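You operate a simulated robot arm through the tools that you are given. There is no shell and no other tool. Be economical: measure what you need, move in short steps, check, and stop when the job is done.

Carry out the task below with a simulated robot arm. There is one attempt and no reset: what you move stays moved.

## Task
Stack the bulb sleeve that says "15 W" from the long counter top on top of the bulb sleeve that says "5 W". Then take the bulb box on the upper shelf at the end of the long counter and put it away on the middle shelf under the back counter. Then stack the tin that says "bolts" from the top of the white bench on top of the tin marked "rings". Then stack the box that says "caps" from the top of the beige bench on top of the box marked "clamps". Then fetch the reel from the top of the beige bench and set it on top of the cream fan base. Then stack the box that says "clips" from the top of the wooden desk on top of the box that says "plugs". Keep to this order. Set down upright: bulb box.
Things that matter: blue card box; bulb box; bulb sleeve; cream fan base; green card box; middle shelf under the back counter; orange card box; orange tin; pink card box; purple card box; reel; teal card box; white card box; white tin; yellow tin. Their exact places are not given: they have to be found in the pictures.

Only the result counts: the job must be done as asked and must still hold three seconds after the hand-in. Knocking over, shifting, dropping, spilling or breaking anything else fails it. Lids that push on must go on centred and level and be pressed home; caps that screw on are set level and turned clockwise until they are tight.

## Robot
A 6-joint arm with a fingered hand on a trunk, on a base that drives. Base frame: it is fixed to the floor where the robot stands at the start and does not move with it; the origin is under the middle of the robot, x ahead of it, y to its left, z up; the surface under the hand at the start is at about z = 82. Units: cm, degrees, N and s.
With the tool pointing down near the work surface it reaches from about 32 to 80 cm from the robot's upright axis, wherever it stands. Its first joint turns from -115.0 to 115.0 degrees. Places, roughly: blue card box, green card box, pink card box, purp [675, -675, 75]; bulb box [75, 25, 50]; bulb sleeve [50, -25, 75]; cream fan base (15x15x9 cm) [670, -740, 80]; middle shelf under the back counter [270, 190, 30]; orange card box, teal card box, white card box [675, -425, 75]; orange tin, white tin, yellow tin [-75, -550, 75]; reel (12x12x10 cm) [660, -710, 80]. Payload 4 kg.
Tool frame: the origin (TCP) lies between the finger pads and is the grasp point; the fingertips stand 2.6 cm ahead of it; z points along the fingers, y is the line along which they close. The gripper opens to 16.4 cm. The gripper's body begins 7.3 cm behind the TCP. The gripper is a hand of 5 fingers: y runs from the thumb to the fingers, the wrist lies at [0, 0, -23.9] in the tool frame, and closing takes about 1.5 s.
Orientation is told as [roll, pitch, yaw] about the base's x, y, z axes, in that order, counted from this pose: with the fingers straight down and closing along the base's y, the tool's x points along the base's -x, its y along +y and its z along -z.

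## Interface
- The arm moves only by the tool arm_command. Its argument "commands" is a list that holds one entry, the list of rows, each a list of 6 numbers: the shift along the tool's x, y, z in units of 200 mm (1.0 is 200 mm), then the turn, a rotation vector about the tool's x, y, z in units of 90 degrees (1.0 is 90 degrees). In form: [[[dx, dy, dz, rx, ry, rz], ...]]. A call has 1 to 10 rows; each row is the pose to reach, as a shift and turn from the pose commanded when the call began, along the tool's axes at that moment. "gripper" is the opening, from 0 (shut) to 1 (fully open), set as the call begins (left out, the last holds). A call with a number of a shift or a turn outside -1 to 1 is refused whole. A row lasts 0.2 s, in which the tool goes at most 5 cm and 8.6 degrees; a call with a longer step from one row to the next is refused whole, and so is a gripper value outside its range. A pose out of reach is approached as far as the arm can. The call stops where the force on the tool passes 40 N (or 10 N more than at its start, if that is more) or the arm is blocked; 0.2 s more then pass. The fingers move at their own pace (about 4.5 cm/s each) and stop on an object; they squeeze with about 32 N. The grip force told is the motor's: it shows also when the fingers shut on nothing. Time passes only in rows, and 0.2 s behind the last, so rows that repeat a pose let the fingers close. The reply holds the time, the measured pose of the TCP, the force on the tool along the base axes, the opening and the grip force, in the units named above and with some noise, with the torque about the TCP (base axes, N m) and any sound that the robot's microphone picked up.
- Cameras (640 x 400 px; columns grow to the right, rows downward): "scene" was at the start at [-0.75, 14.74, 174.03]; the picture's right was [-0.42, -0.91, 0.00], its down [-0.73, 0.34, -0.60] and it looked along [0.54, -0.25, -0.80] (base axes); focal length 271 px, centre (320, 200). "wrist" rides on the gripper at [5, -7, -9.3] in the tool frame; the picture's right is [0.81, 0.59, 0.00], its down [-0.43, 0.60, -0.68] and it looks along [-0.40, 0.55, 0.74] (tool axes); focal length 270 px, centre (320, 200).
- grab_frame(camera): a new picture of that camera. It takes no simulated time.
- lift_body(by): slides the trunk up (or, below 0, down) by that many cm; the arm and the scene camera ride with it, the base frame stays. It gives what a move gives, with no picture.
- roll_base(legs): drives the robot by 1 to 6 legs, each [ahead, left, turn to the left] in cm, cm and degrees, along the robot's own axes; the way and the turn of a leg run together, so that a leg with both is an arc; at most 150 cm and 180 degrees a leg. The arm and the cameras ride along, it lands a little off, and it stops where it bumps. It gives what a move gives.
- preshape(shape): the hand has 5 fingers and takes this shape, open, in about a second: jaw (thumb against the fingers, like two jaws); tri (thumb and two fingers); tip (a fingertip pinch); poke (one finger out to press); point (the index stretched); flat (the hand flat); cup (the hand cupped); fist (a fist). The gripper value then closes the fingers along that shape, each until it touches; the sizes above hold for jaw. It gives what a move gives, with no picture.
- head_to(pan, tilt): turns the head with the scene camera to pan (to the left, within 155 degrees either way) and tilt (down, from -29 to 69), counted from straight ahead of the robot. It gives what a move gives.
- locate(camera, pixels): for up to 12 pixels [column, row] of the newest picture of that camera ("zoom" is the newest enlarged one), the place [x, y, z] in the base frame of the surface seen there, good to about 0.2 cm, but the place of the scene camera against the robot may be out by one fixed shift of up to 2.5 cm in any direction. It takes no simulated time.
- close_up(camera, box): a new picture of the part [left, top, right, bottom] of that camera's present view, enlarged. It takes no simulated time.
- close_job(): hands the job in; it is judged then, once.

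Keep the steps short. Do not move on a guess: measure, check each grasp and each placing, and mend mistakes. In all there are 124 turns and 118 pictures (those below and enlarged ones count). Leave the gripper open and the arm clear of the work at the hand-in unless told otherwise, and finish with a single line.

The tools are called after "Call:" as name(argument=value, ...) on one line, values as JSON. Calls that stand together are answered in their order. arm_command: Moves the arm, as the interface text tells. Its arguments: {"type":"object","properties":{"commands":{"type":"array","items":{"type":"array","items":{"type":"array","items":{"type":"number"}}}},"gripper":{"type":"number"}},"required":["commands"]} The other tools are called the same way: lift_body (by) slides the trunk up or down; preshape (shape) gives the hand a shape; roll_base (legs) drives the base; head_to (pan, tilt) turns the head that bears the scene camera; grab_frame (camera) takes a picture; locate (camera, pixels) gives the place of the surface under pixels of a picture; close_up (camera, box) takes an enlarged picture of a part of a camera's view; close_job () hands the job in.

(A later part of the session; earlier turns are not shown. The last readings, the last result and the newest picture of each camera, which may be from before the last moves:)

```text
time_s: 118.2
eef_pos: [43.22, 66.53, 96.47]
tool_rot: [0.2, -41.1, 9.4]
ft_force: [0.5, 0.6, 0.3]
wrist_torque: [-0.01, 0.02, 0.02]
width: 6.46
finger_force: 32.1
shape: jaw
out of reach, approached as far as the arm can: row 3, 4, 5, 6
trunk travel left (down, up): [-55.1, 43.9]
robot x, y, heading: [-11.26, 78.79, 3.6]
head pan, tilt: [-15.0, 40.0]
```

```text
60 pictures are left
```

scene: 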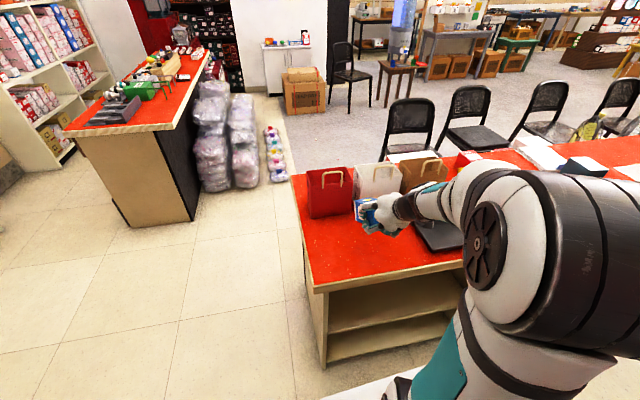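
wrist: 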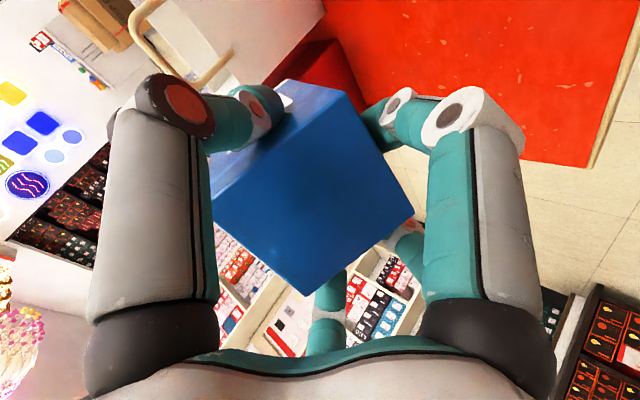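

The arm is folded at its limit; I'll lower with the trunk: 7.6 cm to just above the top, then release.

Call:
lift_body(by=-7.4)

Call:
grab_frame(camera="wrist")

Call:
close_up(camera="scene", box=[310, 130, 470, 230])

```text
time_s: 119.3
eef_pos: [43.2, 66.59, 89.27]
tool_rot: [0.2, -41.1, 9.5]
ft_force: [0.3, 0.3, 0.0]
wrist_torque: [-0.04, -0.1, 0.02]
width: 6.44
finger_force: 32.1
shape: jaw
trunk travel left (down, up): [-47.7, 51.3]
robot x, y, heading: [-11.17, 78.12, 3.3]
head pan, tilt: [-15.0, 40.0]
```

```text
59 pictures are left
```

wrist: 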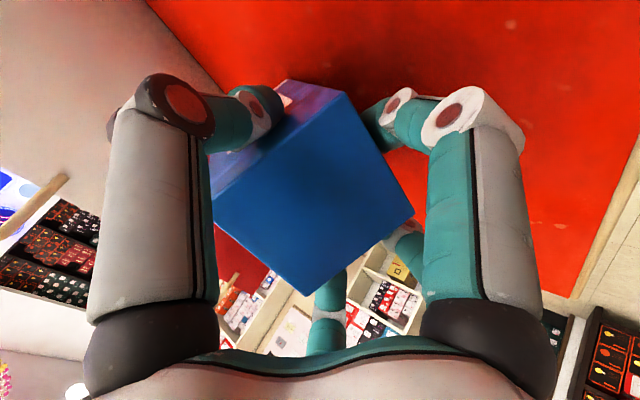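

```text
4.00 times, centred on (390, 180) of scene
```

zoom: 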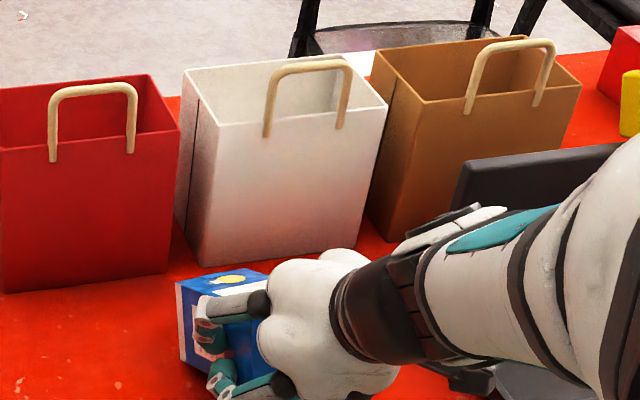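

Lower 0.8 cm more, then open fully to let it lie down.

Call:
lift_body(by=-0.8)

Call:
arm_command(commands=[[[0, 0, 0, 0, 0, 0], [0, 0, 0, 0, 0, 0], [0, 0, 0, 0, 0, 0], [0, 0, 0, 0, 0, 0], [0, 0, 0, 0, 0, 0], [0, 0, 0, 0, 0, 0], [0, 0, 0, 0, 0, 0]]], gripper=0.85)

Call:
lift_body(by=18)

Call:
grab_frame(camera="wrist")

```text
time_s: 119.9
eef_pos: [43.08, 66.7, 88.82]
tool_rot: [-0.2, -41.4, 9.6]
ft_force: [-11.7, 3.3, 29.8]
wrist_torque: [-0.41, -1.54, 0.02]
width: 6.51
finger_force: 32.1
shape: jaw
trunk travel left (down, up): [-46.9, 52.1]
robot x, y, heading: [-11.09, 78.42, 3.5]
head pan, tilt: [-15.0, 40.0]
```

```text
time_s: 121.5
eef_pos: [43.21, 66.59, 88.43]
tool_rot: [0.0, -41.1, 9.5]
ft_force: [1.4, 1.8, 5.7]
wrist_torque: [-0.07, 0.01, 0.01]
width: 13.68
finger_force: 0.0
shape: jaw
trunk travel left (down, up): [-46.9, 52.1]
robot x, y, heading: [-11.25, 78.35, 3.4]
head pan, tilt: [-15.0, 40.0]
```

```text
time_s: 123.5
eef_pos: [43.13, 66.67, 106.57]
tool_rot: [0.1, -41.1, 9.4]
ft_force: [-0.2, 0.2, -0.1]
wrist_torque: [-0.02, 0.04, 0.0]
width: 13.88
finger_force: 0.1
shape: jaw
trunk travel left (down, up): [-64.9, 34.1]
robot x, y, heading: [-11.39, 78.36, 3.5]
head pan, tilt: [-15.0, 40.0]
```

```text
57 pictures are left
```

wrist: 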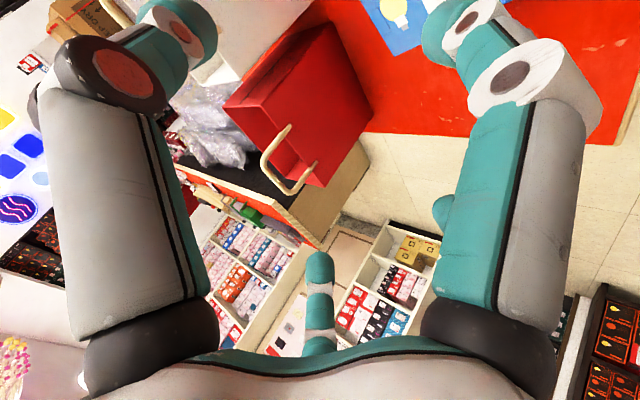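

The box lies with its picture face up. Rotate the hand to pitch ≈ +15° (56° turn).

Call:
arm_command(commands=[[[0, 0, 0, 0, 0.09, 0], [0, 0, 0, 0, 0.18, 0], [0, 0, 0, 0, 0.27, 0], [0, 0, 0, 0, 0.36, 0], [0, 0, 0, 0, 0.45, 0], [0, 0, 0, 0, 0.54, 0], [0, 0, 0, 0, 0.62, 0], [0, 0, 0, 0, 0.62, 0]]], gripper=1)

Call:
grab_frame(camera="wrist")

Call:
close_up(camera="scene", box=[290, 130, 490, 255])

```text
time_s: 125.3
eef_pos: [43.21, 66.52, 106.42]
tool_rot: [0.0, 14.8, 9.5]
ft_force: [0.2, -0.2, -0.8]
wrist_torque: [0.01, 0.0, -0.01]
width: 16.39
finger_force: 0.2
shape: jaw
trunk travel left (down, up): [-64.9, 34.1]
robot x, y, heading: [-11.12, 78.47, 3.5]
head pan, tilt: [-15.0, 40.0]
```

```text
56 pictures are left
```

wrist: 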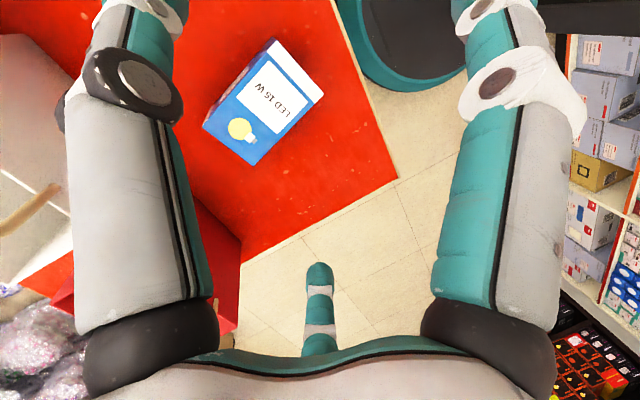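

```text
3.20 times, centred on (390, 192) of scene
```

zoom: 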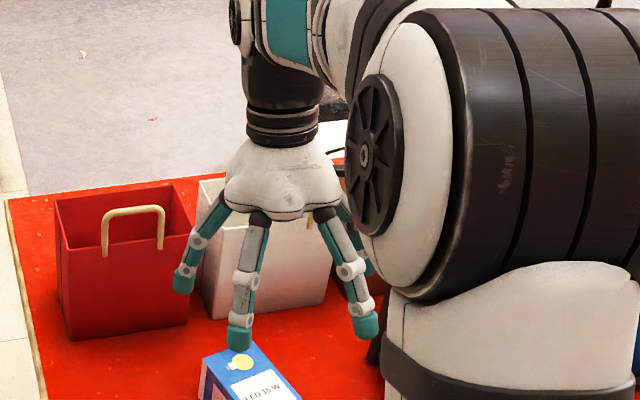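

Call:
locate(camera="wrist", pixels=[[272, 42], [320, 97], [252, 162], [206, 122], [240, 130], [285, 85], [265, 100]])

```text
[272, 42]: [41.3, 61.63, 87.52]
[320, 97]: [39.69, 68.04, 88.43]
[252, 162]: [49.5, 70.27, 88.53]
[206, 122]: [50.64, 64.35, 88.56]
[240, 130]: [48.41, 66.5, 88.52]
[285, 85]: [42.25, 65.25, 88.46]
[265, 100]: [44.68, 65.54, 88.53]
```

Box: axis yaw 12.7°, centre (45.2,66.2), top z 88.5. Go down to grip it 1.5 cm toward its top end.

Call:
arm_command(commands=[[[-0.09, -0.005, 0.185, 0.009, 0, -0.032], [-0.18, -0.01, 0.37, 0.009, 0, -0.032], [-0.26, -0.015, 0.555, 0.009, 0, -0.032], [-0.35, -0.02, 0.74, 0.009, 0, -0.032], [-0.433, -0.025, 0.925, 0.009, 0, -0.032], [-0.433, -0.025, 0.925, 0.009, 0, -0.032]]])

Call:
grab_frame(camera="wrist")

```text
time_s: 126.7
eef_pos: [46.64, 67.06, 86.44]
tool_rot: [-0.2, 14.2, 12.4]
ft_force: [-6.6, 1.1, 36.5]
wrist_torque: [-0.19, -3.06, 0.09]
width: 16.37
finger_force: 0.1
shape: jaw
trunk travel left (down, up): [-64.9, 34.1]
robot x, y, heading: [-11.36, 78.56, 3.5]
head pan, tilt: [-15.0, 40.0]
```

```text
54 pictures are left
```

wrist: 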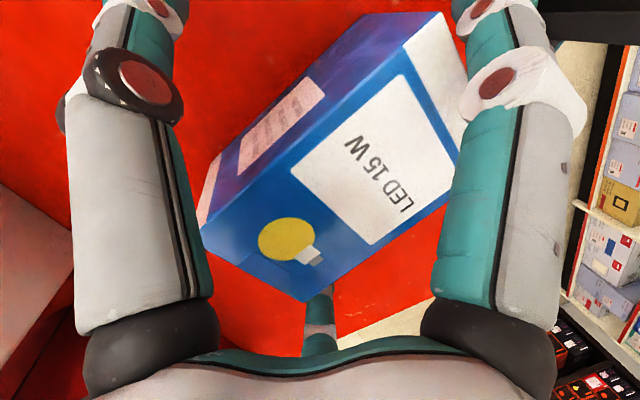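

Fingertips press the table (36 N). Raise 0.8 cm, then close.

Call:
arm_command(commands=[[[0.01, 0, -0.04, 0, 0, 0], [0.01, 0, -0.04, 0, 0, 0]]])

Call:
arm_command(commands=[[[0, 0, 0, 0, 0, 0], [0, 0, 0, 0, 0, 0], [0, 0, 0, 0, 0, 0], [0, 0, 0, 0, 0, 0], [0, 0, 0, 0, 0, 0], [0, 0, 0, 0, 0, 0], [0, 0, 0, 0, 0, 0], [0, 0, 0, 0, 0, 0], [0, 0, 0, 0, 0, 0]]], gripper=0)

Call:
arm_command(commands=[[[0.06, 0, -0.2, 0, 0, 0], [0.12, 0, -0.4, 0, 0, 0], [0.18, 0, -0.6, 0, 0, 0], [0.24, 0, -0.8, 0, 0, 0]]])

Call:
grab_frame(camera="wrist")

```text
time_s: 127.3
eef_pos: [46.74, 66.85, 86.7]
tool_rot: [0.1, 14.9, 12.5]
ft_force: [0.2, -0.2, 1.1]
wrist_torque: [0.01, -0.01, -0.01]
width: 16.37
finger_force: 0.1
shape: jaw
trunk travel left (down, up): [-64.9, 34.1]
robot x, y, heading: [-11.2, 78.79, 3.4]
head pan, tilt: [-15.0, 40.0]
```

```text
time_s: 129.3
eef_pos: [46.84, 66.79, 86.87]
tool_rot: [0.0, 14.7, 12.6]
ft_force: [1.1, 0.2, 1.2]
wrist_torque: [-0.02, -0.18, 0.04]
width: 7.81
finger_force: 31.9
shape: jaw
trunk travel left (down, up): [-64.9, 34.1]
robot x, y, heading: [-11.22, 78.54, 3.6]
head pan, tilt: [-15.0, 40.0]
```

```text
time_s: 130.3
eef_pos: [46.54, 66.69, 103.67]
tool_rot: [0.0, 14.8, 12.4]
ft_force: [-1.2, 0.3, -0.5]
wrist_torque: [0.0, -0.01, -0.02]
width: 7.8
finger_force: 31.7
shape: jaw
trunk travel left (down, up): [-64.9, 34.1]
robot x, y, heading: [-11.22, 78.1, 3.3]
head pan, tilt: [-15.0, 40.0]
```

```text
53 pictures are left
```

wrist: 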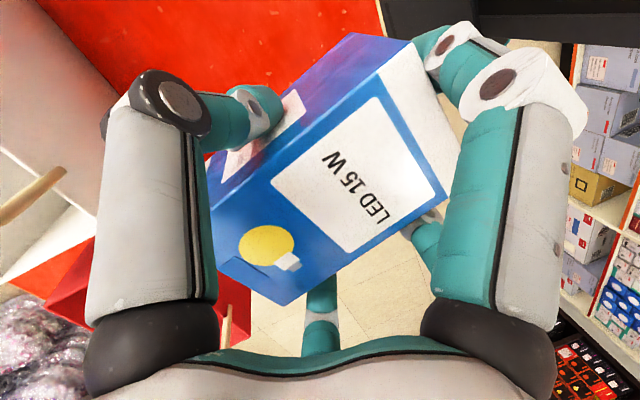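

Held. Measure its tilt in the hand.

Call:
locate(camera="wrist", pixels=[[378, 85], [438, 190], [280, 300], [218, 215], [300, 170], [400, 45], [265, 240], [345, 45]])

```text
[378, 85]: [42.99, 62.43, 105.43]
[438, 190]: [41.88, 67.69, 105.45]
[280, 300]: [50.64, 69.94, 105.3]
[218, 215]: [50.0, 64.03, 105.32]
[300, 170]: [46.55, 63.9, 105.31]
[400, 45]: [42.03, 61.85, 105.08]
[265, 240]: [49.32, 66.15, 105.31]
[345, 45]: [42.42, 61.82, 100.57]
```

Level and firm. Upright needs pitch ≈ −75°, which is reachable only far out and high relative to the shoulder. Back the base 27 cm, then extend, raise and rotate.

Call:
roll_base(legs=[[-27, 0, 0]])

Call:
arm_command(commands=[[[-0.069, 0, -0.226, 0, 0, 0], [-0.138, 0, -0.452, 0, 0, 0], [-0.207, 0, -0.678, 0, 0, 0], [-0.276, 0, -0.904, 0, 0, 0]]])

Call:
arm_command(commands=[[[-0.11, 0, -0.03, 0, -0.083, 0], [-0.22, 0, -0.06, 0, -0.167, 0], [-0.33, 0, -0.09, 0, -0.25, 0], [-0.45, 0, -0.12, 0, -0.333, 0], [-0.56, 0, -0.15, 0, -0.417, 0], [-0.675, 0, -0.18, 0, -0.5, 0]]])

Call:
arm_command(commands=[[[0, 0, 0, 0, -0.083, 0], [0, 0, 0, 0, -0.167, 0], [0, 0, 0, 0, -0.25, 0], [0, 0, 0, 0, -0.333, 0], [0, 0, 0, 0, -0.417, 0], [0, 0, 0, 0, -0.497, 0], [0, 0, 0, 0, -0.497, 0]]])

```text
time_s: 132.2
eef_pos: [20.03, 65.24, 103.67]
tool_rot: [0.0, 14.7, 12.5]
ft_force: [-0.7, 0.3, -0.8]
wrist_torque: [-0.05, -0.01, -0.02]
width: 7.83
finger_force: 32.2
shape: jaw
trunk travel left (down, up): [-64.9, 34.1]
robot x, y, heading: [-37.76, 76.59, 3.6]
head pan, tilt: [-15.0, 40.0]
```

```text
time_s: 133.2
eef_pos: [21.14, 65.61, 105.93]
tool_rot: [-0.1, 14.3, 12.5]
ft_force: [0.4, 0.7, -0.8]
wrist_torque: [-0.02, 0.0, 0.0]
width: 7.81
finger_force: 31.8
shape: jaw
out of reach, approached as far as the arm can: row 1, 2, 3, 4
trunk travel left (down, up): [-64.9, 34.1]
robot x, y, heading: [-37.75, 76.83, 3.4]
head pan, tilt: [-15.0, 40.0]
```

```text
time_s: 134.6
eef_pos: [34.81, 68.97, 106.13]
tool_rot: [0.0, -30.5, 12.4]
ft_force: [0.1, 0.3, -0.8]
wrist_torque: [-0.02, 0.02, -0.01]
width: 7.8
finger_force: 32.2
shape: jaw
trunk travel left (down, up): [-64.9, 34.1]
robot x, y, heading: [-37.59, 77.01, 3.3]
head pan, tilt: [-15.0, 40.0]
```

```text
time_s: 136.2
eef_pos: [35.48, 69.33, 107.34]
tool_rot: [0.1, -48.5, 12.3]
ft_force: [-0.6, 0.3, -0.8]
wrist_torque: [0.03, 0.01, 0.0]
width: 7.78
finger_force: 31.6
shape: jaw
out of reach, approached as far as the arm can: row 3, 4, 5, 6, 7
trunk travel left (down, up): [-64.9, 34.1]
robot x, y, heading: [-37.42, 77.11, 3.5]
head pan, tilt: [-15.0, 40.0]
```

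Raise 16 and extend 8 cm, then finish the rotation.

Call:
arm_command(commands=[[[-0.216, 0, -0.058, 0, 0, 0], [-0.432, 0, -0.115, 0, 0, 0], [-0.65, 0, -0.172, 0, 0, 0], [-0.865, 0, -0.23, 0, 0, 0], [-0.865, 0, -0.23, 0, -0.08, 0], [-0.865, 0, -0.23, 0, -0.16, 0], [-0.865, 0, -0.23, 0, -0.24, 0], [-0.865, 0, -0.23, 0, -0.296, 0], [-0.865, 0, -0.23, 0, -0.296, 0]]])

Call:
grab_frame(camera="scene")

```text
time_s: 138.2
eef_pos: [43.85, 71.11, 124.15]
tool_rot: [0.4, -66.0, 11.9]
ft_force: [-0.5, -0.4, -0.6]
wrist_torque: [0.01, 0.03, 0.0]
width: 7.73
finger_force: 32.0
shape: jaw
out of reach, approached as far as the arm can: row 7, 8, 9
trunk travel left (down, up): [-64.9, 34.1]
robot x, y, heading: [-37.74, 76.83, 3.4]
head pan, tilt: [-15.0, 40.0]
```

```text
52 pictures are left
```

scene: 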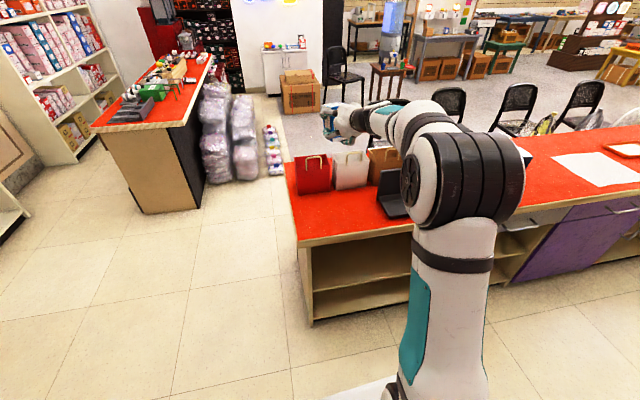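

Call:
arm_command(commands=[[[-0.228, 0, -0.1, 0, 0, 0], [-0.457, 0, -0.2, 0, 0, 0], [-0.457, 0, -0.2, 0, -0.06, 0], [-0.457, 0, -0.2, 0, -0.105, 0], [-0.457, 0, -0.2, 0, -0.105, 0]]])

Call:
grab_frame(camera="wrist")

```text
time_s: 139.4
eef_pos: [43.99, 70.99, 134.57]
tool_rot: [1.1, -74.8, 11.1]
ft_force: [-0.1, -0.8, -1.8]
wrist_torque: [0.0, 0.04, 0.0]
width: 7.75
finger_force: 32.1
shape: jaw
out of reach, approached as far as the arm can: row 4, 5
trunk travel left (down, up): [-64.9, 34.1]
robot x, y, heading: [-38.12, 76.38, 3.5]
head pan, tilt: [-15.0, 40.0]
```

```text
51 pictures are left
```

wrist: 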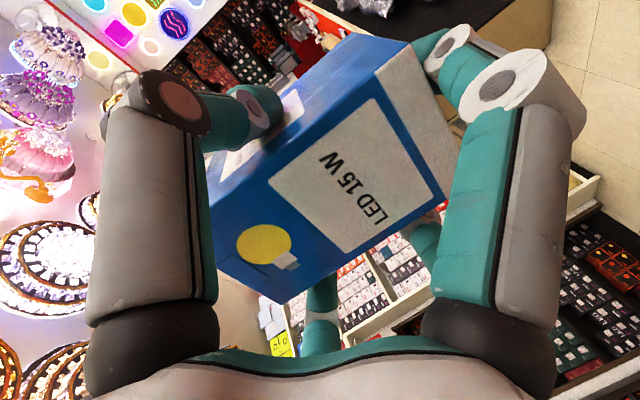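

Upright now. Lower with the trunk: 40 cm, then 5.5, then measure.

Call:
lift_body(by=-40)

Call:
lift_body(by=-5.5)

Call:
close_up(camera="scene", box=[280, 60, 440, 160])

Call:
locate(camera="scene", pixels=[[300, 200]])

```text
time_s: 143.2
eef_pos: [43.95, 71.13, 94.54]
tool_rot: [1.1, -74.8, 11.1]
ft_force: [-0.2, 0.1, -0.2]
wrist_torque: [0.0, 0.06, 0.05]
width: 7.75
finger_force: 33.1
shape: jaw
trunk travel left (down, up): [-24.9, 74.1]
robot x, y, heading: [-37.76, 77.05, 3.2]
head pan, tilt: [-15.0, 40.0]
```

```text
time_s: 144.2
eef_pos: [43.87, 71.16, 89.59]
tool_rot: [0.6, -75.2, 11.6]
ft_force: [2.1, -0.9, 17.0]
wrist_torque: [-0.48, 0.04, 0.1]
width: 7.77
finger_force: 31.4
shape: jaw
trunk travel left (down, up): [-19.4, 79.6]
robot x, y, heading: [-37.63, 76.76, 3.5]
head pan, tilt: [-15.0, 40.0]
```

```text
4.00 times, centred on (360, 110) of scene
```

zoom: 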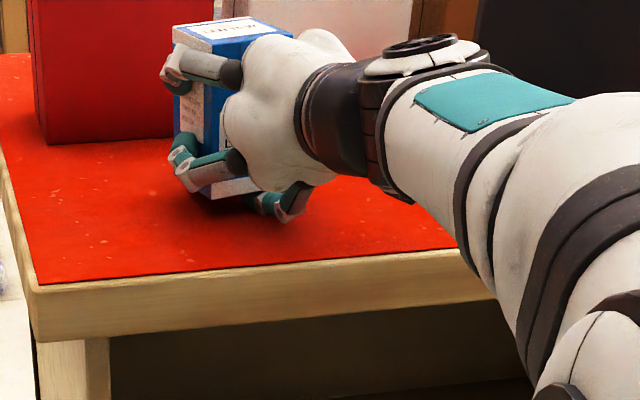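

```text
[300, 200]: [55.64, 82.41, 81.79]
```

Something touches at 17 N. Check the box's top and bottom heights.

Call:
locate(camera="zoom", pixels=[[235, 30], [190, 35], [208, 197], [235, 192], [180, 140], [295, 215], [210, 225]])

```text
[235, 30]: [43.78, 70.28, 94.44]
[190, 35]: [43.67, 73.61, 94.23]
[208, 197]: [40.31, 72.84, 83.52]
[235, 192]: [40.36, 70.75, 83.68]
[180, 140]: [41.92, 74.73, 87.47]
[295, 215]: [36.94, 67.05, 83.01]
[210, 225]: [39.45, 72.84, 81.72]
```

The box hangs 1.6 cm above the top because a lower finger touches first. I'll open just slightly so it slides down between the fingers, then open fully.

Call:
arm_command(commands=[[[0, 0, 0, 0, 0, 0], [0, 0, 0, 0, 0, 0], [0, 0, 0, 0, 0, 0]]], gripper=0.52)

Call:
close_up(camera="scene", box=[280, 60, 440, 160])

```text
time_s: 145.0
eef_pos: [43.88, 71.1, 89.07]
tool_rot: [1.1, -74.8, 11.2]
ft_force: [-4.4, -1.6, 13.5]
wrist_torque: [-0.5, 0.5, -0.11]
width: 9.17
finger_force: 0.1
shape: jaw
trunk travel left (down, up): [-19.4, 79.6]
robot x, y, heading: [-37.34, 76.86, 3.4]
head pan, tilt: [-15.0, 40.0]
```

```text
4.00 times, centred on (360, 110) of scene
```

zoom: 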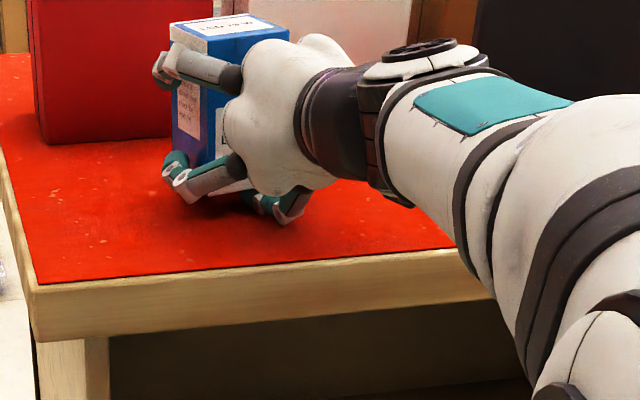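

The box stands upright on the counter. Now open fully (raising 1 cm), then pivot the hand around it to pitch −45° and regrip.

Call:
arm_command(commands=[[[-0.048, 0, -0.013, 0, 0, 0], [-0.048, 0, -0.013, 0, 0, 0], [-0.048, 0, -0.013, 0, 0, 0], [-0.048, 0, -0.013, 0, 0, 0], [-0.048, 0, -0.013, 0, 0, 0]]], gripper=1)

Call:
arm_command(commands=[[[-0.02, 0, 0.077, 0, 0.085, 0], [-0.02, 0, 0.077, 0, 0.17, 0], [-0.02, 0, 0.077, 0, 0.255, 0], [-0.02, 0, 0.077, 0, 0.335, 0], [-0.02, 0, 0.077, 0, 0.335, 0]]])

Call:
grab_frame(camera="wrist")

Call:
close_up(camera="scene", box=[280, 60, 440, 160])

```text
time_s: 146.2
eef_pos: [43.94, 71.19, 90.38]
tool_rot: [1.1, -75.0, 11.2]
ft_force: [-2.9, 1.6, 10.6]
wrist_torque: [-0.02, 0.27, -0.06]
width: 16.33
finger_force: 0.0
shape: jaw
trunk travel left (down, up): [-19.4, 79.6]
robot x, y, heading: [-37.69, 76.94, 3.6]
head pan, tilt: [-15.0, 40.0]
```

```text
time_s: 147.4
eef_pos: [45.44, 71.37, 90.1]
tool_rot: [0.4, -44.5, 11.9]
ft_force: [0.5, 0.6, 2.7]
wrist_torque: [-0.11, 0.06, 0.02]
width: 16.35
finger_force: 0.0
shape: jaw
trunk travel left (down, up): [-19.4, 79.6]
robot x, y, heading: [-38.15, 76.81, 3.5]
head pan, tilt: [-15.0, 40.0]
```

```text
48 pictures are left
```

wrist: 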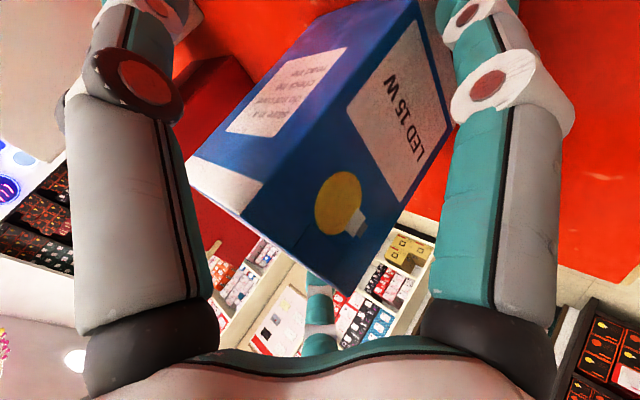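

```text
4.00 times, centred on (360, 110) of scene
```

zoom: 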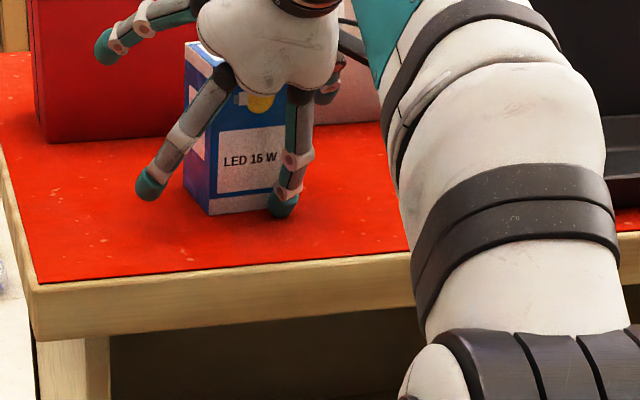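

Upright and straddled. Pitch to −40° for reach margin at the low shelf, then close.

Call:
arm_command(commands=[[[0, 0, 0, 0, 0.05, 0], [0, 0, 0, 0, 0.05, 0]]])

Call:
arm_command(commands=[[[0, 0, 0, 0, 0, 0], [0, 0, 0, 0, 0, 0], [0, 0, 0, 0, 0, 0], [0, 0, 0, 0, 0, 0], [0, 0, 0, 0, 0, 0], [0, 0, 0, 0, 0, 0], [0, 0, 0, 0, 0, 0], [0, 0, 0, 0, 0, 0], [0, 0, 0, 0, 0, 0]]], gripper=0)

Call:
lift_body(by=6)

Call:
grab_frame(camera="wrist")

```text
time_s: 148.0
eef_pos: [45.48, 71.48, 89.96]
tool_rot: [0.3, -40.0, 12.0]
ft_force: [0.8, 0.2, 0.1]
wrist_torque: [0.01, 0.02, -0.01]
width: 16.39
finger_force: 0.1
shape: jaw
trunk travel left (down, up): [-19.4, 79.6]
robot x, y, heading: [-37.56, 76.82, 3.4]
head pan, tilt: [-15.0, 40.0]
```

```text
time_s: 150.0
eef_pos: [45.33, 71.48, 90.42]
tool_rot: [0.2, -40.4, 12.1]
ft_force: [-0.7, -0.7, 20.6]
wrist_torque: [-0.65, 0.04, -0.07]
width: 6.78
finger_force: 32.3
shape: jaw
trunk travel left (down, up): [-19.4, 79.6]
robot x, y, heading: [-37.58, 77.14, 3.3]
head pan, tilt: [-15.0, 40.0]
```

```text
time_s: 151.0
eef_pos: [45.5, 71.45, 96.19]
tool_rot: [0.4, -40.1, 11.8]
ft_force: [0.1, -0.7, -0.8]
wrist_torque: [0.01, -0.03, -0.03]
width: 6.74
finger_force: 32.4
shape: jaw
trunk travel left (down, up): [-25.4, 73.6]
robot x, y, heading: [-37.72, 76.76, 3.6]
head pan, tilt: [-15.0, 40.0]
```

```text
46 pictures are left
```

wrist: 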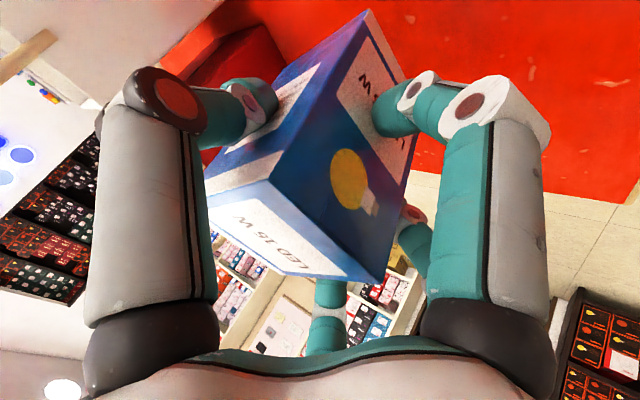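

It's held; measure its tilt.

Call:
locate(camera="wrist", pixels=[[270, 185], [378, 278], [275, 225], [210, 225], [362, 25], [345, 160], [400, 90], [300, 260]])

```text
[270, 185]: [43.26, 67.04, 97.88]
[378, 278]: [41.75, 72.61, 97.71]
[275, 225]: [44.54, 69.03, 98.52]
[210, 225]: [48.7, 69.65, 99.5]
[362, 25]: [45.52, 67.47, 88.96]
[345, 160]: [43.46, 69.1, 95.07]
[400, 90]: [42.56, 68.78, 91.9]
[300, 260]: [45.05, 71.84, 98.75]
```

The box leans 15° in the hand (upright will be at pitch ≈ −25°). Now leave the counter: shift left 80 cm, retract and set pitch −25°, then look at the back counter's aisle.

Call:
roll_base(legs=[[0, 100, 0], [60, 45, 0]])

Call:
arm_command(commands=[[[0.15, 0, -0.12, 0, 0.04, 0], [0.3, 0, -0.25, 0, 0.08, 0], [0.45, 0, -0.38, 0, 0.12, 0], [0.6, 0, -0.5, 0, 0.167, 0], [0.6, 0, -0.5, 0, 0.167, 0]]])

Call:
head_to(pan=0, tilt=20)

Call:
grab_frame(camera="scene")

```text
time_s: 154.2
eef_pos: [43.86, 129.65, 95.99]
tool_rot: [0.3, -40.3, 17.1]
ft_force: [-0.5, 0.5, -0.9]
wrist_torque: [-0.02, 0.01, -0.01]
width: 6.74
finger_force: 31.7
shape: jaw
trunk travel left (down, up): [-25.4, 73.6]
robot x, y, heading: [-39.75, 127.84, 8.4]
head pan, tilt: [-15.0, 40.0]
stopped in leg 1: the robot was blocked; the commanded pose is now the measured one
```

```text
time_s: 155.4
eef_pos: [28.93, 125.15, 96.01]
tool_rot: [0.3, -25.1, 17.2]
ft_force: [-0.3, -0.5, -0.5]
wrist_torque: [-0.01, 0.0, -0.01]
width: 6.73
finger_force: 32.0
shape: jaw
trunk travel left (down, up): [-25.4, 73.6]
robot x, y, heading: [-39.65, 127.72, 8.6]
head pan, tilt: [-15.0, 40.0]
```

```text
time_s: 156.2
eef_pos: [29.08, 125.16, 96.07]
tool_rot: [0.3, -25.1, 17.2]
ft_force: [0.1, -0.3, -0.8]
wrist_torque: [-0.02, 0.02, -0.02]
width: 6.73
finger_force: 31.8
shape: jaw
trunk travel left (down, up): [-25.4, 73.6]
robot x, y, heading: [-39.6, 127.61, 8.3]
head pan, tilt: [0.0, 20.0]
```

```text
45 pictures are left
```

scene: 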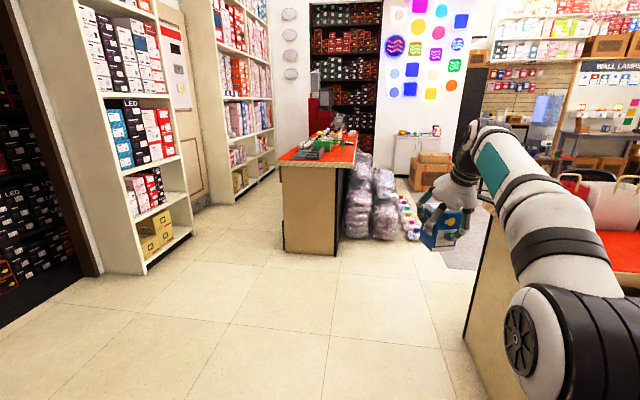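

The aisle runs on the +y side of the back counter. Measure it.

Call:
locate(camera="scene", pixels=[[147, 275], [100, 275], [230, 203], [284, 252], [283, 170], [333, 255], [330, 150], [192, 232], [355, 140]])

```text
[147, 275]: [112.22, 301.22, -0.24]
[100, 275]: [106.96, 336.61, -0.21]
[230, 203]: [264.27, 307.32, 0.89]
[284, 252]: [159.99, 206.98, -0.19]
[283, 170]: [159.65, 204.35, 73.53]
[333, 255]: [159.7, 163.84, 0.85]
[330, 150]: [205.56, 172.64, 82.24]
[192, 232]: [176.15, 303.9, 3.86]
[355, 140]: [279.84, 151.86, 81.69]
```

Aisle: y 206–303, counter's open side at y≈206. Retract the hand 13 cm and drive round into that aisle to about (268,268), then turn to face −y.

Call:
arm_command(commands=[[[0.196, 0, -0.092, 0, 0, 0], [0.392, 0, -0.184, 0, 0, 0], [0.589, 0, -0.275, 0, 0, 0]]])

Call:
roll_base(legs=[[20, 0, 0], [0, 0, -8.3], [75, 115, 0], [140, 10, 0], [60, 5, 0]])

Call:
head_to(pan=-60, tilt=40)

Call:
grab_frame(camera="scene")

```text
time_s: 157.0
eef_pos: [16.49, 121.25, 95.93]
tool_rot: [0.3, -25.2, 17.1]
ft_force: [0.6, 0.4, -0.6]
wrist_torque: [0.01, 0.0, 0.01]
width: 6.74
finger_force: 32.4
shape: jaw
trunk travel left (down, up): [-25.4, 73.6]
robot x, y, heading: [-39.72, 127.58, 8.5]
head pan, tilt: [0.0, 20.0]
```

```text
time_s: 175.3
eef_pos: [308.71, 248.91, 96.02]
tool_rot: [0.3, -25.2, 9.2]
ft_force: [0.6, 0.8, -0.8]
wrist_torque: [0.0, 0.0, 0.01]
width: 6.69
finger_force: 32.2
shape: jaw
trunk travel left (down, up): [-25.4, 73.6]
robot x, y, heading: [254.08, 263.19, 0.5]
head pan, tilt: [0.0, 20.0]
```

```text
time_s: 176.6
eef_pos: [308.66, 248.89, 95.91]
tool_rot: [0.4, -25.1, 9.1]
ft_force: [0.7, 0.1, -0.4]
wrist_torque: [0.0, -0.01, 0.01]
width: 6.72
finger_force: 32.1
shape: jaw
trunk travel left (down, up): [-25.4, 73.6]
robot x, y, heading: [253.7, 263.29, 0.5]
head pan, tilt: [-60.0, 40.0]
```

```text
44 pictures are left
```

scene: 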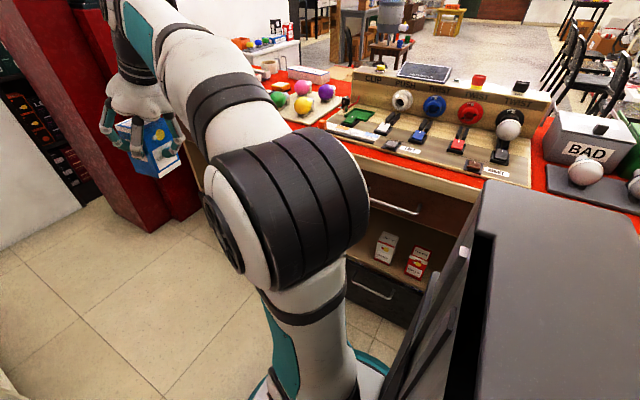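

I see a shelf niche between two drawers at (395,260) with two boxes on it: the middle shelf. Measure it.

Call:
locate(camera="scene", pixels=[[385, 248], [417, 262], [383, 268], [365, 262], [420, 285], [375, 228], [440, 248], [362, 205], [400, 283], [400, 270], [355, 250], [450, 215]])

Call:
head_to(pan=-75, tilt=50)

Call:
close_up(camera="scene", box=[160, 120, 420, 282])

```text
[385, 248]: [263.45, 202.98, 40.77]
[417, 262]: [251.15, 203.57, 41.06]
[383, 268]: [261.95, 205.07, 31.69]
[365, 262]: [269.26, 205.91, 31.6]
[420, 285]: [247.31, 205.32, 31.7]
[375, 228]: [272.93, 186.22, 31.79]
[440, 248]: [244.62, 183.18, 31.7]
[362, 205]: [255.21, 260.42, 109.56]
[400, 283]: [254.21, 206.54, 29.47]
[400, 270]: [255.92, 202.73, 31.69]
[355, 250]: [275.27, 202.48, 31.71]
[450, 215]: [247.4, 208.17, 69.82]
```

```text
time_s: 177.4
eef_pos: [308.66, 248.88, 95.94]
tool_rot: [0.3, -25.1, 9.1]
ft_force: [0.1, 0.7, 0.4]
wrist_torque: [0.03, -0.03, 0.01]
width: 6.72
finger_force: 32.2
shape: jaw
trunk travel left (down, up): [-25.4, 73.6]
robot x, y, heading: [254.23, 262.97, 0.5]
head pan, tilt: [-75.0, 50.0]
```

```text
2.46 times, centred on (290, 201) of scene
```

zoom: 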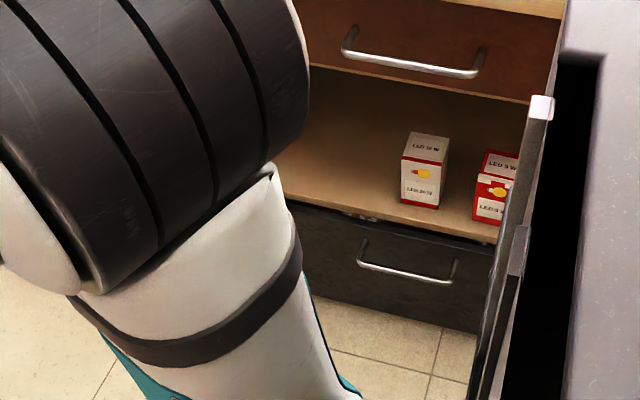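

Middle shelf: z≈31.7, front edge y≈206, boxes at x≈264 and 252; a free place is at x≈279. Retract 6 cm more, back toward the wall, turn right 90°, then shift left (toward +x) and look straight in.

Call:
arm_command(commands=[[[0.136, 0, -0.064, 0, 0, 0], [0.272, 0, -0.127, 0, 0, 0]]])

Call:
roll_base(legs=[[0, 11, 0], [0, 0, -90], [0, 36, 0]])

Call:
head_to(pan=-5, tilt=50)

Call:
grab_frame(camera="scene")

```text
time_s: 178.0
eef_pos: [302.46, 247.73, 96.04]
tool_rot: [0.5, -25.1, 9.1]
ft_force: [0.6, 0.1, -1.3]
wrist_torque: [0.04, 0.02, -0.02]
width: 6.72
finger_force: 32.0
shape: jaw
trunk travel left (down, up): [-25.4, 73.6]
robot x, y, heading: [254.41, 262.88, 0.6]
head pan, tilt: [-75.0, 50.0]
```

```text
time_s: 183.7
eef_pos: [244.61, 224.14, 95.96]
tool_rot: [0.4, -25.2, -79.0]
ft_force: [-0.9, 0.1, -0.2]
wrist_torque: [0.0, -0.04, -0.03]
width: 6.69
finger_force: 32.0
shape: jaw
trunk travel left (down, up): [-25.4, 73.6]
robot x, y, heading: [258.21, 273.03, -87.6]
head pan, tilt: [-75.0, 50.0]
stopped in leg 3: the robot was blocked; the commanded pose is now the measured one
```

```text
time_s: 185.1
eef_pos: [244.63, 224.21, 96.14]
tool_rot: [0.4, -25.1, -78.8]
ft_force: [0.1, -0.3, -0.8]
wrist_torque: [0.01, -0.01, 0.02]
width: 6.7
finger_force: 32.3
shape: jaw
trunk travel left (down, up): [-25.4, 73.6]
robot x, y, heading: [258.51, 273.25, -87.6]
head pan, tilt: [-5.0, 50.0]
```

```text
42 pictures are left
```

scene: 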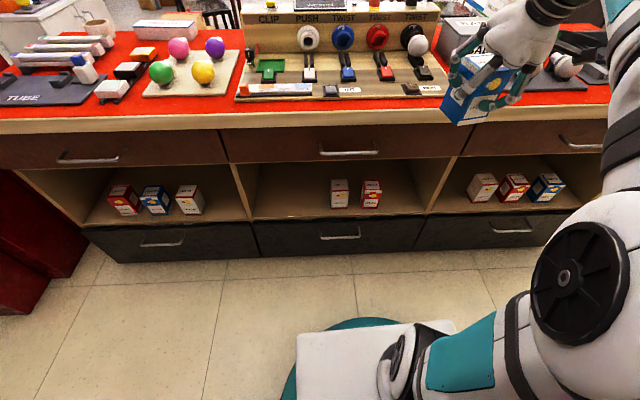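

Three shelf bays are visible; the middle one has two boxes. Measure it.

Call:
locate(camera="scene", pixels=[[262, 212], [420, 208], [340, 183], [372, 183], [333, 205], [378, 207], [300, 212], [405, 205], [245, 185], [440, 190], [310, 215], [340, 158]])

```text
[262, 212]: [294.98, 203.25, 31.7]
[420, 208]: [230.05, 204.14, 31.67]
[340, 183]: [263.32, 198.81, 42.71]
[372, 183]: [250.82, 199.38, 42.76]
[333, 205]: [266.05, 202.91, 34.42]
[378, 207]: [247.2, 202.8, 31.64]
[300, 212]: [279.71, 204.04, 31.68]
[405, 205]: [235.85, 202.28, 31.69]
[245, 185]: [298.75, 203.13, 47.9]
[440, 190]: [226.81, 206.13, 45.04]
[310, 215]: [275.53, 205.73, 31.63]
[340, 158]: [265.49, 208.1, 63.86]
```

Free slot at x≈280 in the middle bay (x 228–297, z 31.7, opening up to ≈60). Lower the trunk fully, shift the base 20 cm left and the hand 15 cm left.

Call:
lift_body(by=-25.3)

Call:
roll_base(legs=[[3.5, 0, 0], [0, 20, 0]])

Call:
arm_command(commands=[[[-0.032, 0.184, 0.015, 0, 0, 0], [-0.065, 0.367, 0.03, 0, 0, 0], [-0.097, 0.55, 0.045, 0, 0, 0], [-0.13, 0.735, 0.06, 0, 0, 0]]])

Call:
arm_command(commands=[[[0.1, 0, 0.2, 0, -0.03, 0], [0.2, 0, 0.4, 0, -0.06, 0], [0.3, 0, 0.6, 0, -0.09, 0], [0.4, 0, 0.8, 0, -0.11, 0]]])

```text
time_s: 187.7
eef_pos: [244.68, 224.17, 70.73]
tool_rot: [0.3, -25.2, -78.8]
ft_force: [-0.3, 0.0, 0.3]
wrist_torque: [0.03, 0.0, -0.01]
width: 6.68
finger_force: 31.1
shape: jaw
trunk travel left (down, up): [-0.1, 98.9]
robot x, y, heading: [258.34, 272.98, -87.5]
head pan, tilt: [-5.0, 50.0]
```

```text
time_s: 189.8
eef_pos: [264.44, 221.49, 70.72]
tool_rot: [0.5, -25.1, -78.9]
ft_force: [0.5, -0.4, -0.7]
wrist_torque: [0.02, 0.01, 0.02]
width: 6.68
finger_force: 31.7
shape: jaw
trunk travel left (down, up): [-0.1, 98.9]
robot x, y, heading: [277.93, 270.55, -87.6]
head pan, tilt: [-5.0, 50.0]
```

```text
time_s: 190.8
eef_pos: [279.53, 220.41, 68.88]
tool_rot: [0.7, -22.6, -79.0]
ft_force: [0.3, 0.0, -1.0]
wrist_torque: [0.01, 0.0, 0.02]
width: 6.69
finger_force: 32.2
shape: jaw
trunk travel left (down, up): [-0.1, 98.9]
robot x, y, heading: [277.9, 270.16, -87.6]
head pan, tilt: [-5.0, 50.0]
```

```text
time_s: 191.9
eef_pos: [279.47, 218.17, 49.58]
tool_rot: [1.4, -31.4, -79.5]
ft_force: [-0.5, 0.1, -1.5]
wrist_torque: [-0.01, -0.02, -0.01]
width: 6.68
finger_force: 31.7
shape: jaw
out of reach, approached as far as the arm can: row 1, 2, 3, 4
trunk travel left (down, up): [-0.1, 98.9]
robot x, y, heading: [278.12, 270.3, -87.4]
head pan, tilt: [-5.0, 50.0]
stopped in row 4: the arm was blocked; the commanded pose is now the measured one
```

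The arm reports being blocked at z≈49.6. Look.

Call:
grab_frame(camera="scene")

Call:
grab_frame(camera="wrist")

```text
41 pictures are left
```

scene: 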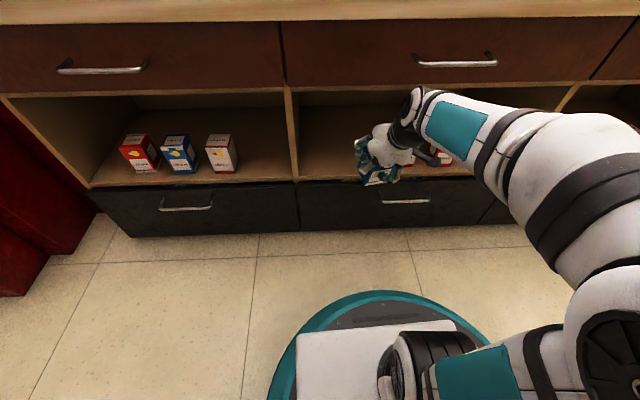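

```text
40 pictures are left
```

wrist: 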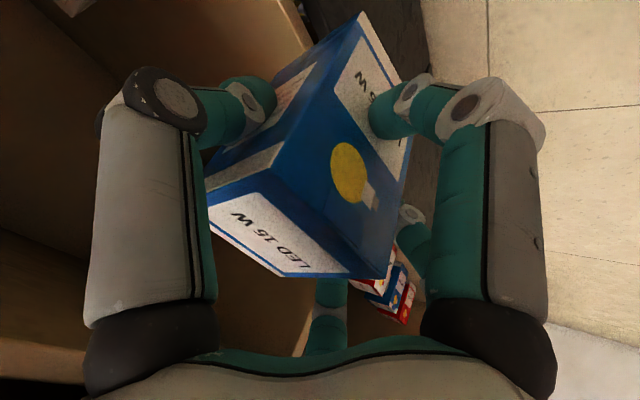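

Nothing in the hand's way; the arm is folded to its limit. Extend ahead 11 cm at this height (box bottom ≈ 40, above shelf 31.7), then lower.

Call:
arm_command(commands=[[[-0.16, 0, 0.095, 0, 0, 0], [-0.32, 0, 0.19, 0, 0, 0], [-0.47, 0, 0.285, 0, 0, 0], [-0.47, 0, 0.285, 0, 0, 0]]])

Call:
arm_command(commands=[[[0.05, 0, 0.086, 0, -0.02, 0], [0.1, 0, 0.171, 0, -0.04, 0], [0.15, 0, 0.257, 0, -0.04, 0], [0.15, 0, 0.257, 0, -0.04, 0]]])

Call:
grab_frame(camera="scene")

```text
time_s: 192.9
eef_pos: [281.77, 207.72, 50.38]
tool_rot: [1.4, -32.1, -79.4]
ft_force: [1.0, -0.1, -0.6]
wrist_torque: [0.04, -0.02, 0.0]
width: 6.67
finger_force: 31.9
shape: jaw
trunk travel left (down, up): [-0.1, 98.9]
robot x, y, heading: [277.74, 270.23, -87.5]
head pan, tilt: [-5.0, 50.0]
```

```text
time_s: 193.9
eef_pos: [281.68, 207.65, 44.37]
tool_rot: [1.2, -35.8, -79.7]
ft_force: [-0.2, 1.0, -0.2]
wrist_torque: [-0.01, -0.03, 0.02]
width: 6.68
finger_force: 31.9
shape: jaw
trunk travel left (down, up): [-0.1, 98.9]
robot x, y, heading: [277.96, 270.25, -87.6]
head pan, tilt: [-5.0, 50.0]
```

```text
39 pictures are left
```

scene: 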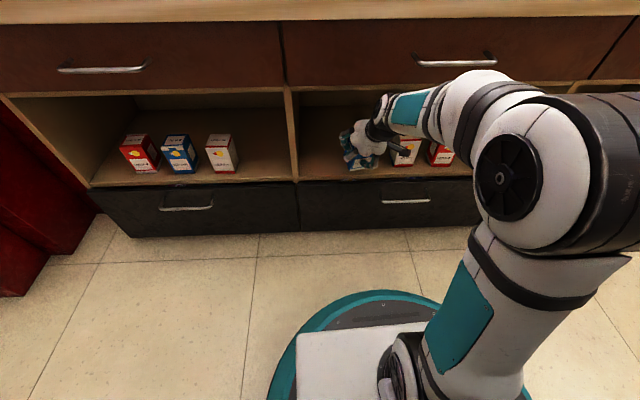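

Move 8 cm further in, then lower 2.8 cm.

Call:
arm_command(commands=[[[-0.16, 0, 0.117, 0, 0, 0], [-0.324, 0, 0.234, 0, 0, 0], [-0.324, 0, 0.234, 0, 0, 0], [-0.283, 0, 0.291, 0, 0, 0], [-0.245, 0, 0.344, 0, 0, 0], [-0.245, 0, 0.344, 0, 0, 0]]])

Call:
close_up(camera="scene", box=[290, 80, 450, 180])

```text
time_s: 195.3
eef_pos: [283.24, 199.67, 41.43]
tool_rot: [1.3, -35.8, -79.4]
ft_force: [0.0, 1.0, -0.4]
wrist_torque: [-0.02, -0.02, -0.05]
width: 6.65
finger_force: 32.1
shape: jaw
trunk travel left (down, up): [-0.1, 98.9]
robot x, y, heading: [277.79, 270.36, -87.4]
head pan, tilt: [-5.0, 50.0]
```

```text
4.00 times, centred on (370, 130) of scene
```

zoom: 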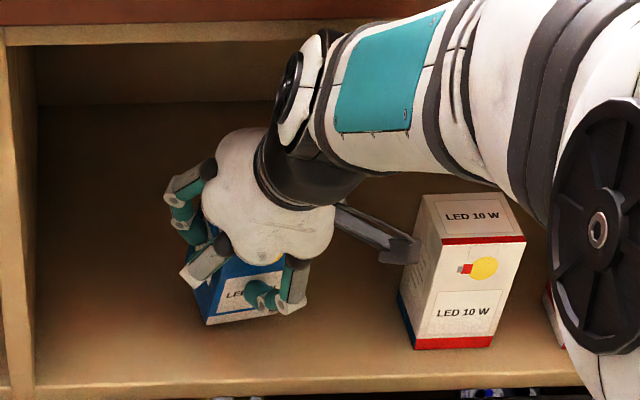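

The camera pod still clears the white box by several cm. Lower slowly to contact.

Call:
arm_command(commands=[[[0.006, 0, 0.008, 0, 0, 0], [0.012, 0, 0.016, 0, 0, 0], [0.018, 0, 0.024, 0, 0, 0], [0.024, 0, 0.032, 0, 0, 0], [0.024, 0, 0.032, 0, 0, 0]]])

```text
time_s: 196.6
eef_pos: [283.26, 199.66, 40.83]
tool_rot: [1.3, -35.7, -79.4]
ft_force: [-0.9, 0.5, 2.3]
wrist_torque: [0.06, 0.15, -0.03]
width: 6.63
finger_force: 31.4
shape: jaw
trunk travel left (down, up): [-0.1, 98.9]
robot x, y, heading: [277.68, 270.24, -87.5]
head pan, tilt: [-5.0, 50.0]
```

Touching. Open slightly, then wider, and look.

Call:
arm_command(commands=[[[0, 0, 0, 0, 0, 0], [0, 0, 0, 0, 0, 0], [0, 0, 0, 0, 0, 0]]], gripper=0.5)

Call:
arm_command(commands=[[[0, 0, 0, 0, 0, 0], [0, 0, 0, 0, 0, 0], [0, 0, 0, 0, 0, 0]]], gripper=0.72)

Call:
grab_frame(camera="wrist")

```text
time_s: 197.3
eef_pos: [283.32, 199.56, 40.66]
tool_rot: [1.4, -35.6, -79.6]
ft_force: [0.7, 0.1, -0.5]
wrist_torque: [0.04, -0.02, -0.02]
width: 8.15
finger_force: 0.1
shape: jaw
trunk travel left (down, up): [-0.1, 98.9]
robot x, y, heading: [278.21, 269.95, -87.7]
head pan, tilt: [-5.0, 50.0]
```

```text
time_s: 198.2
eef_pos: [283.38, 199.56, 40.83]
tool_rot: [1.3, -35.7, -79.6]
ft_force: [-0.6, 0.1, -0.4]
wrist_torque: [-0.01, -0.02, -0.02]
width: 11.78
finger_force: 0.1
shape: jaw
trunk travel left (down, up): [-0.1, 98.9]
robot x, y, heading: [278.2, 270.32, -87.8]
head pan, tilt: [-5.0, 50.0]
```

```text
37 pictures are left
```

wrist: 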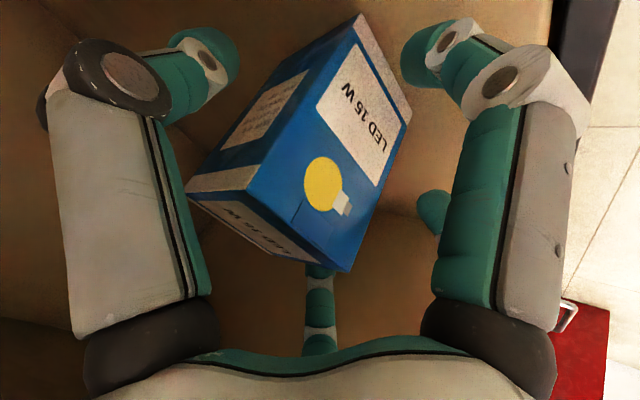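

Box stands free. Withdraw along the hand's own axis 14 cm, then back the base.

Call:
arm_command(commands=[[[0, 0, -0.15, 0, 0, 0], [0, 0, -0.35, 0, 0, 0], [0, 0, -0.55, 0, 0, 0], [0, 0, -0.7, 0, 0, 0]]])

Call:
close_up(camera="scene", box=[290, 80, 450, 180])

```text
time_s: 199.2
eef_pos: [281.64, 207.72, 52.12]
tool_rot: [1.3, -35.7, -79.5]
ft_force: [0.0, 0.6, -1.5]
wrist_torque: [-0.02, -0.02, 0.0]
width: 11.76
finger_force: 0.0
shape: jaw
trunk travel left (down, up): [-0.1, 98.9]
robot x, y, heading: [278.11, 270.87, -87.5]
head pan, tilt: [-5.0, 50.0]
```

```text
4.00 times, centred on (370, 130) of scene
```

zoom: 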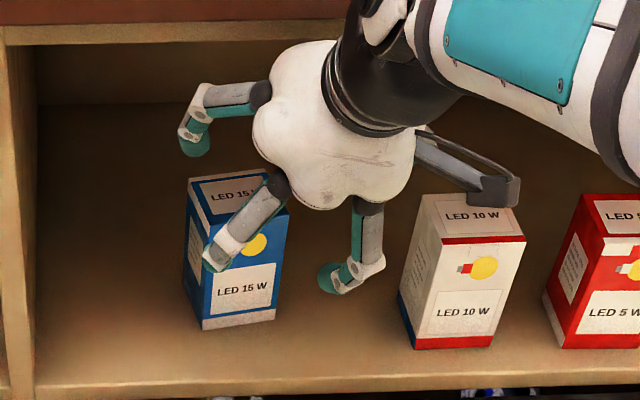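

The bulb box stands upright on the middle shelf. Now retract, raise the trunk, turn to face −x and drive back out toward the main aisle.

Call:
arm_command(commands=[[[0.2, 0, -0.145, 0, 0, 0], [0.405, 0, -0.29, 0, 0, 0]]])

Call:
lift_body(by=40)

Call:
roll_base(legs=[[0, 0, -92.5], [150, 0, 0], [85, 0, 0], [0, 0, 90]])

Call:
lift_body(by=30)

```text
refused: row 2 steps farther than a row can; nothing moved
```

```text
time_s: 199.8
eef_pos: [281.6, 208.25, 52.19]
tool_rot: [1.8, -34.2, -79.7]
ft_force: [0.3, 3.8, -9.8]
wrist_torque: [-0.15, -0.12, -0.06]
width: 11.73
finger_force: 0.1
shape: jaw
trunk travel left (down, up): [-1.3, 97.7]
robot x, y, heading: [277.96, 269.95, -87.4]
head pan, tilt: [-5.0, 50.0]
stopped: the force on the tool passed its limit at 46 N (the readings are from after the stop); the commanded pose is now the measured one
```

```text
time_s: 219.2
eef_pos: [42.4, 207.15, 52.5]
tool_rot: [1.6, -34.6, -80.9]
ft_force: [0.0, -0.6, 1.2]
wrist_torque: [-0.05, -0.02, 0.0]
width: 11.78
finger_force: 0.1
shape: jaw
trunk travel left (down, up): [-1.3, 97.7]
robot x, y, heading: [39.73, 269.22, -88.7]
head pan, tilt: [-5.0, 50.0]
```

```text
time_s: 222.2
eef_pos: [42.44, 207.1, 82.51]
tool_rot: [1.6, -34.5, -80.8]
ft_force: [-0.1, 0.4, 0.2]
wrist_torque: [-0.03, 0.0, 0.01]
width: 11.77
finger_force: 0.0
shape: jaw
trunk travel left (down, up): [-31.3, 67.7]
robot x, y, heading: [40.12, 269.59, -88.8]
head pan, tilt: [-5.0, 50.0]
```

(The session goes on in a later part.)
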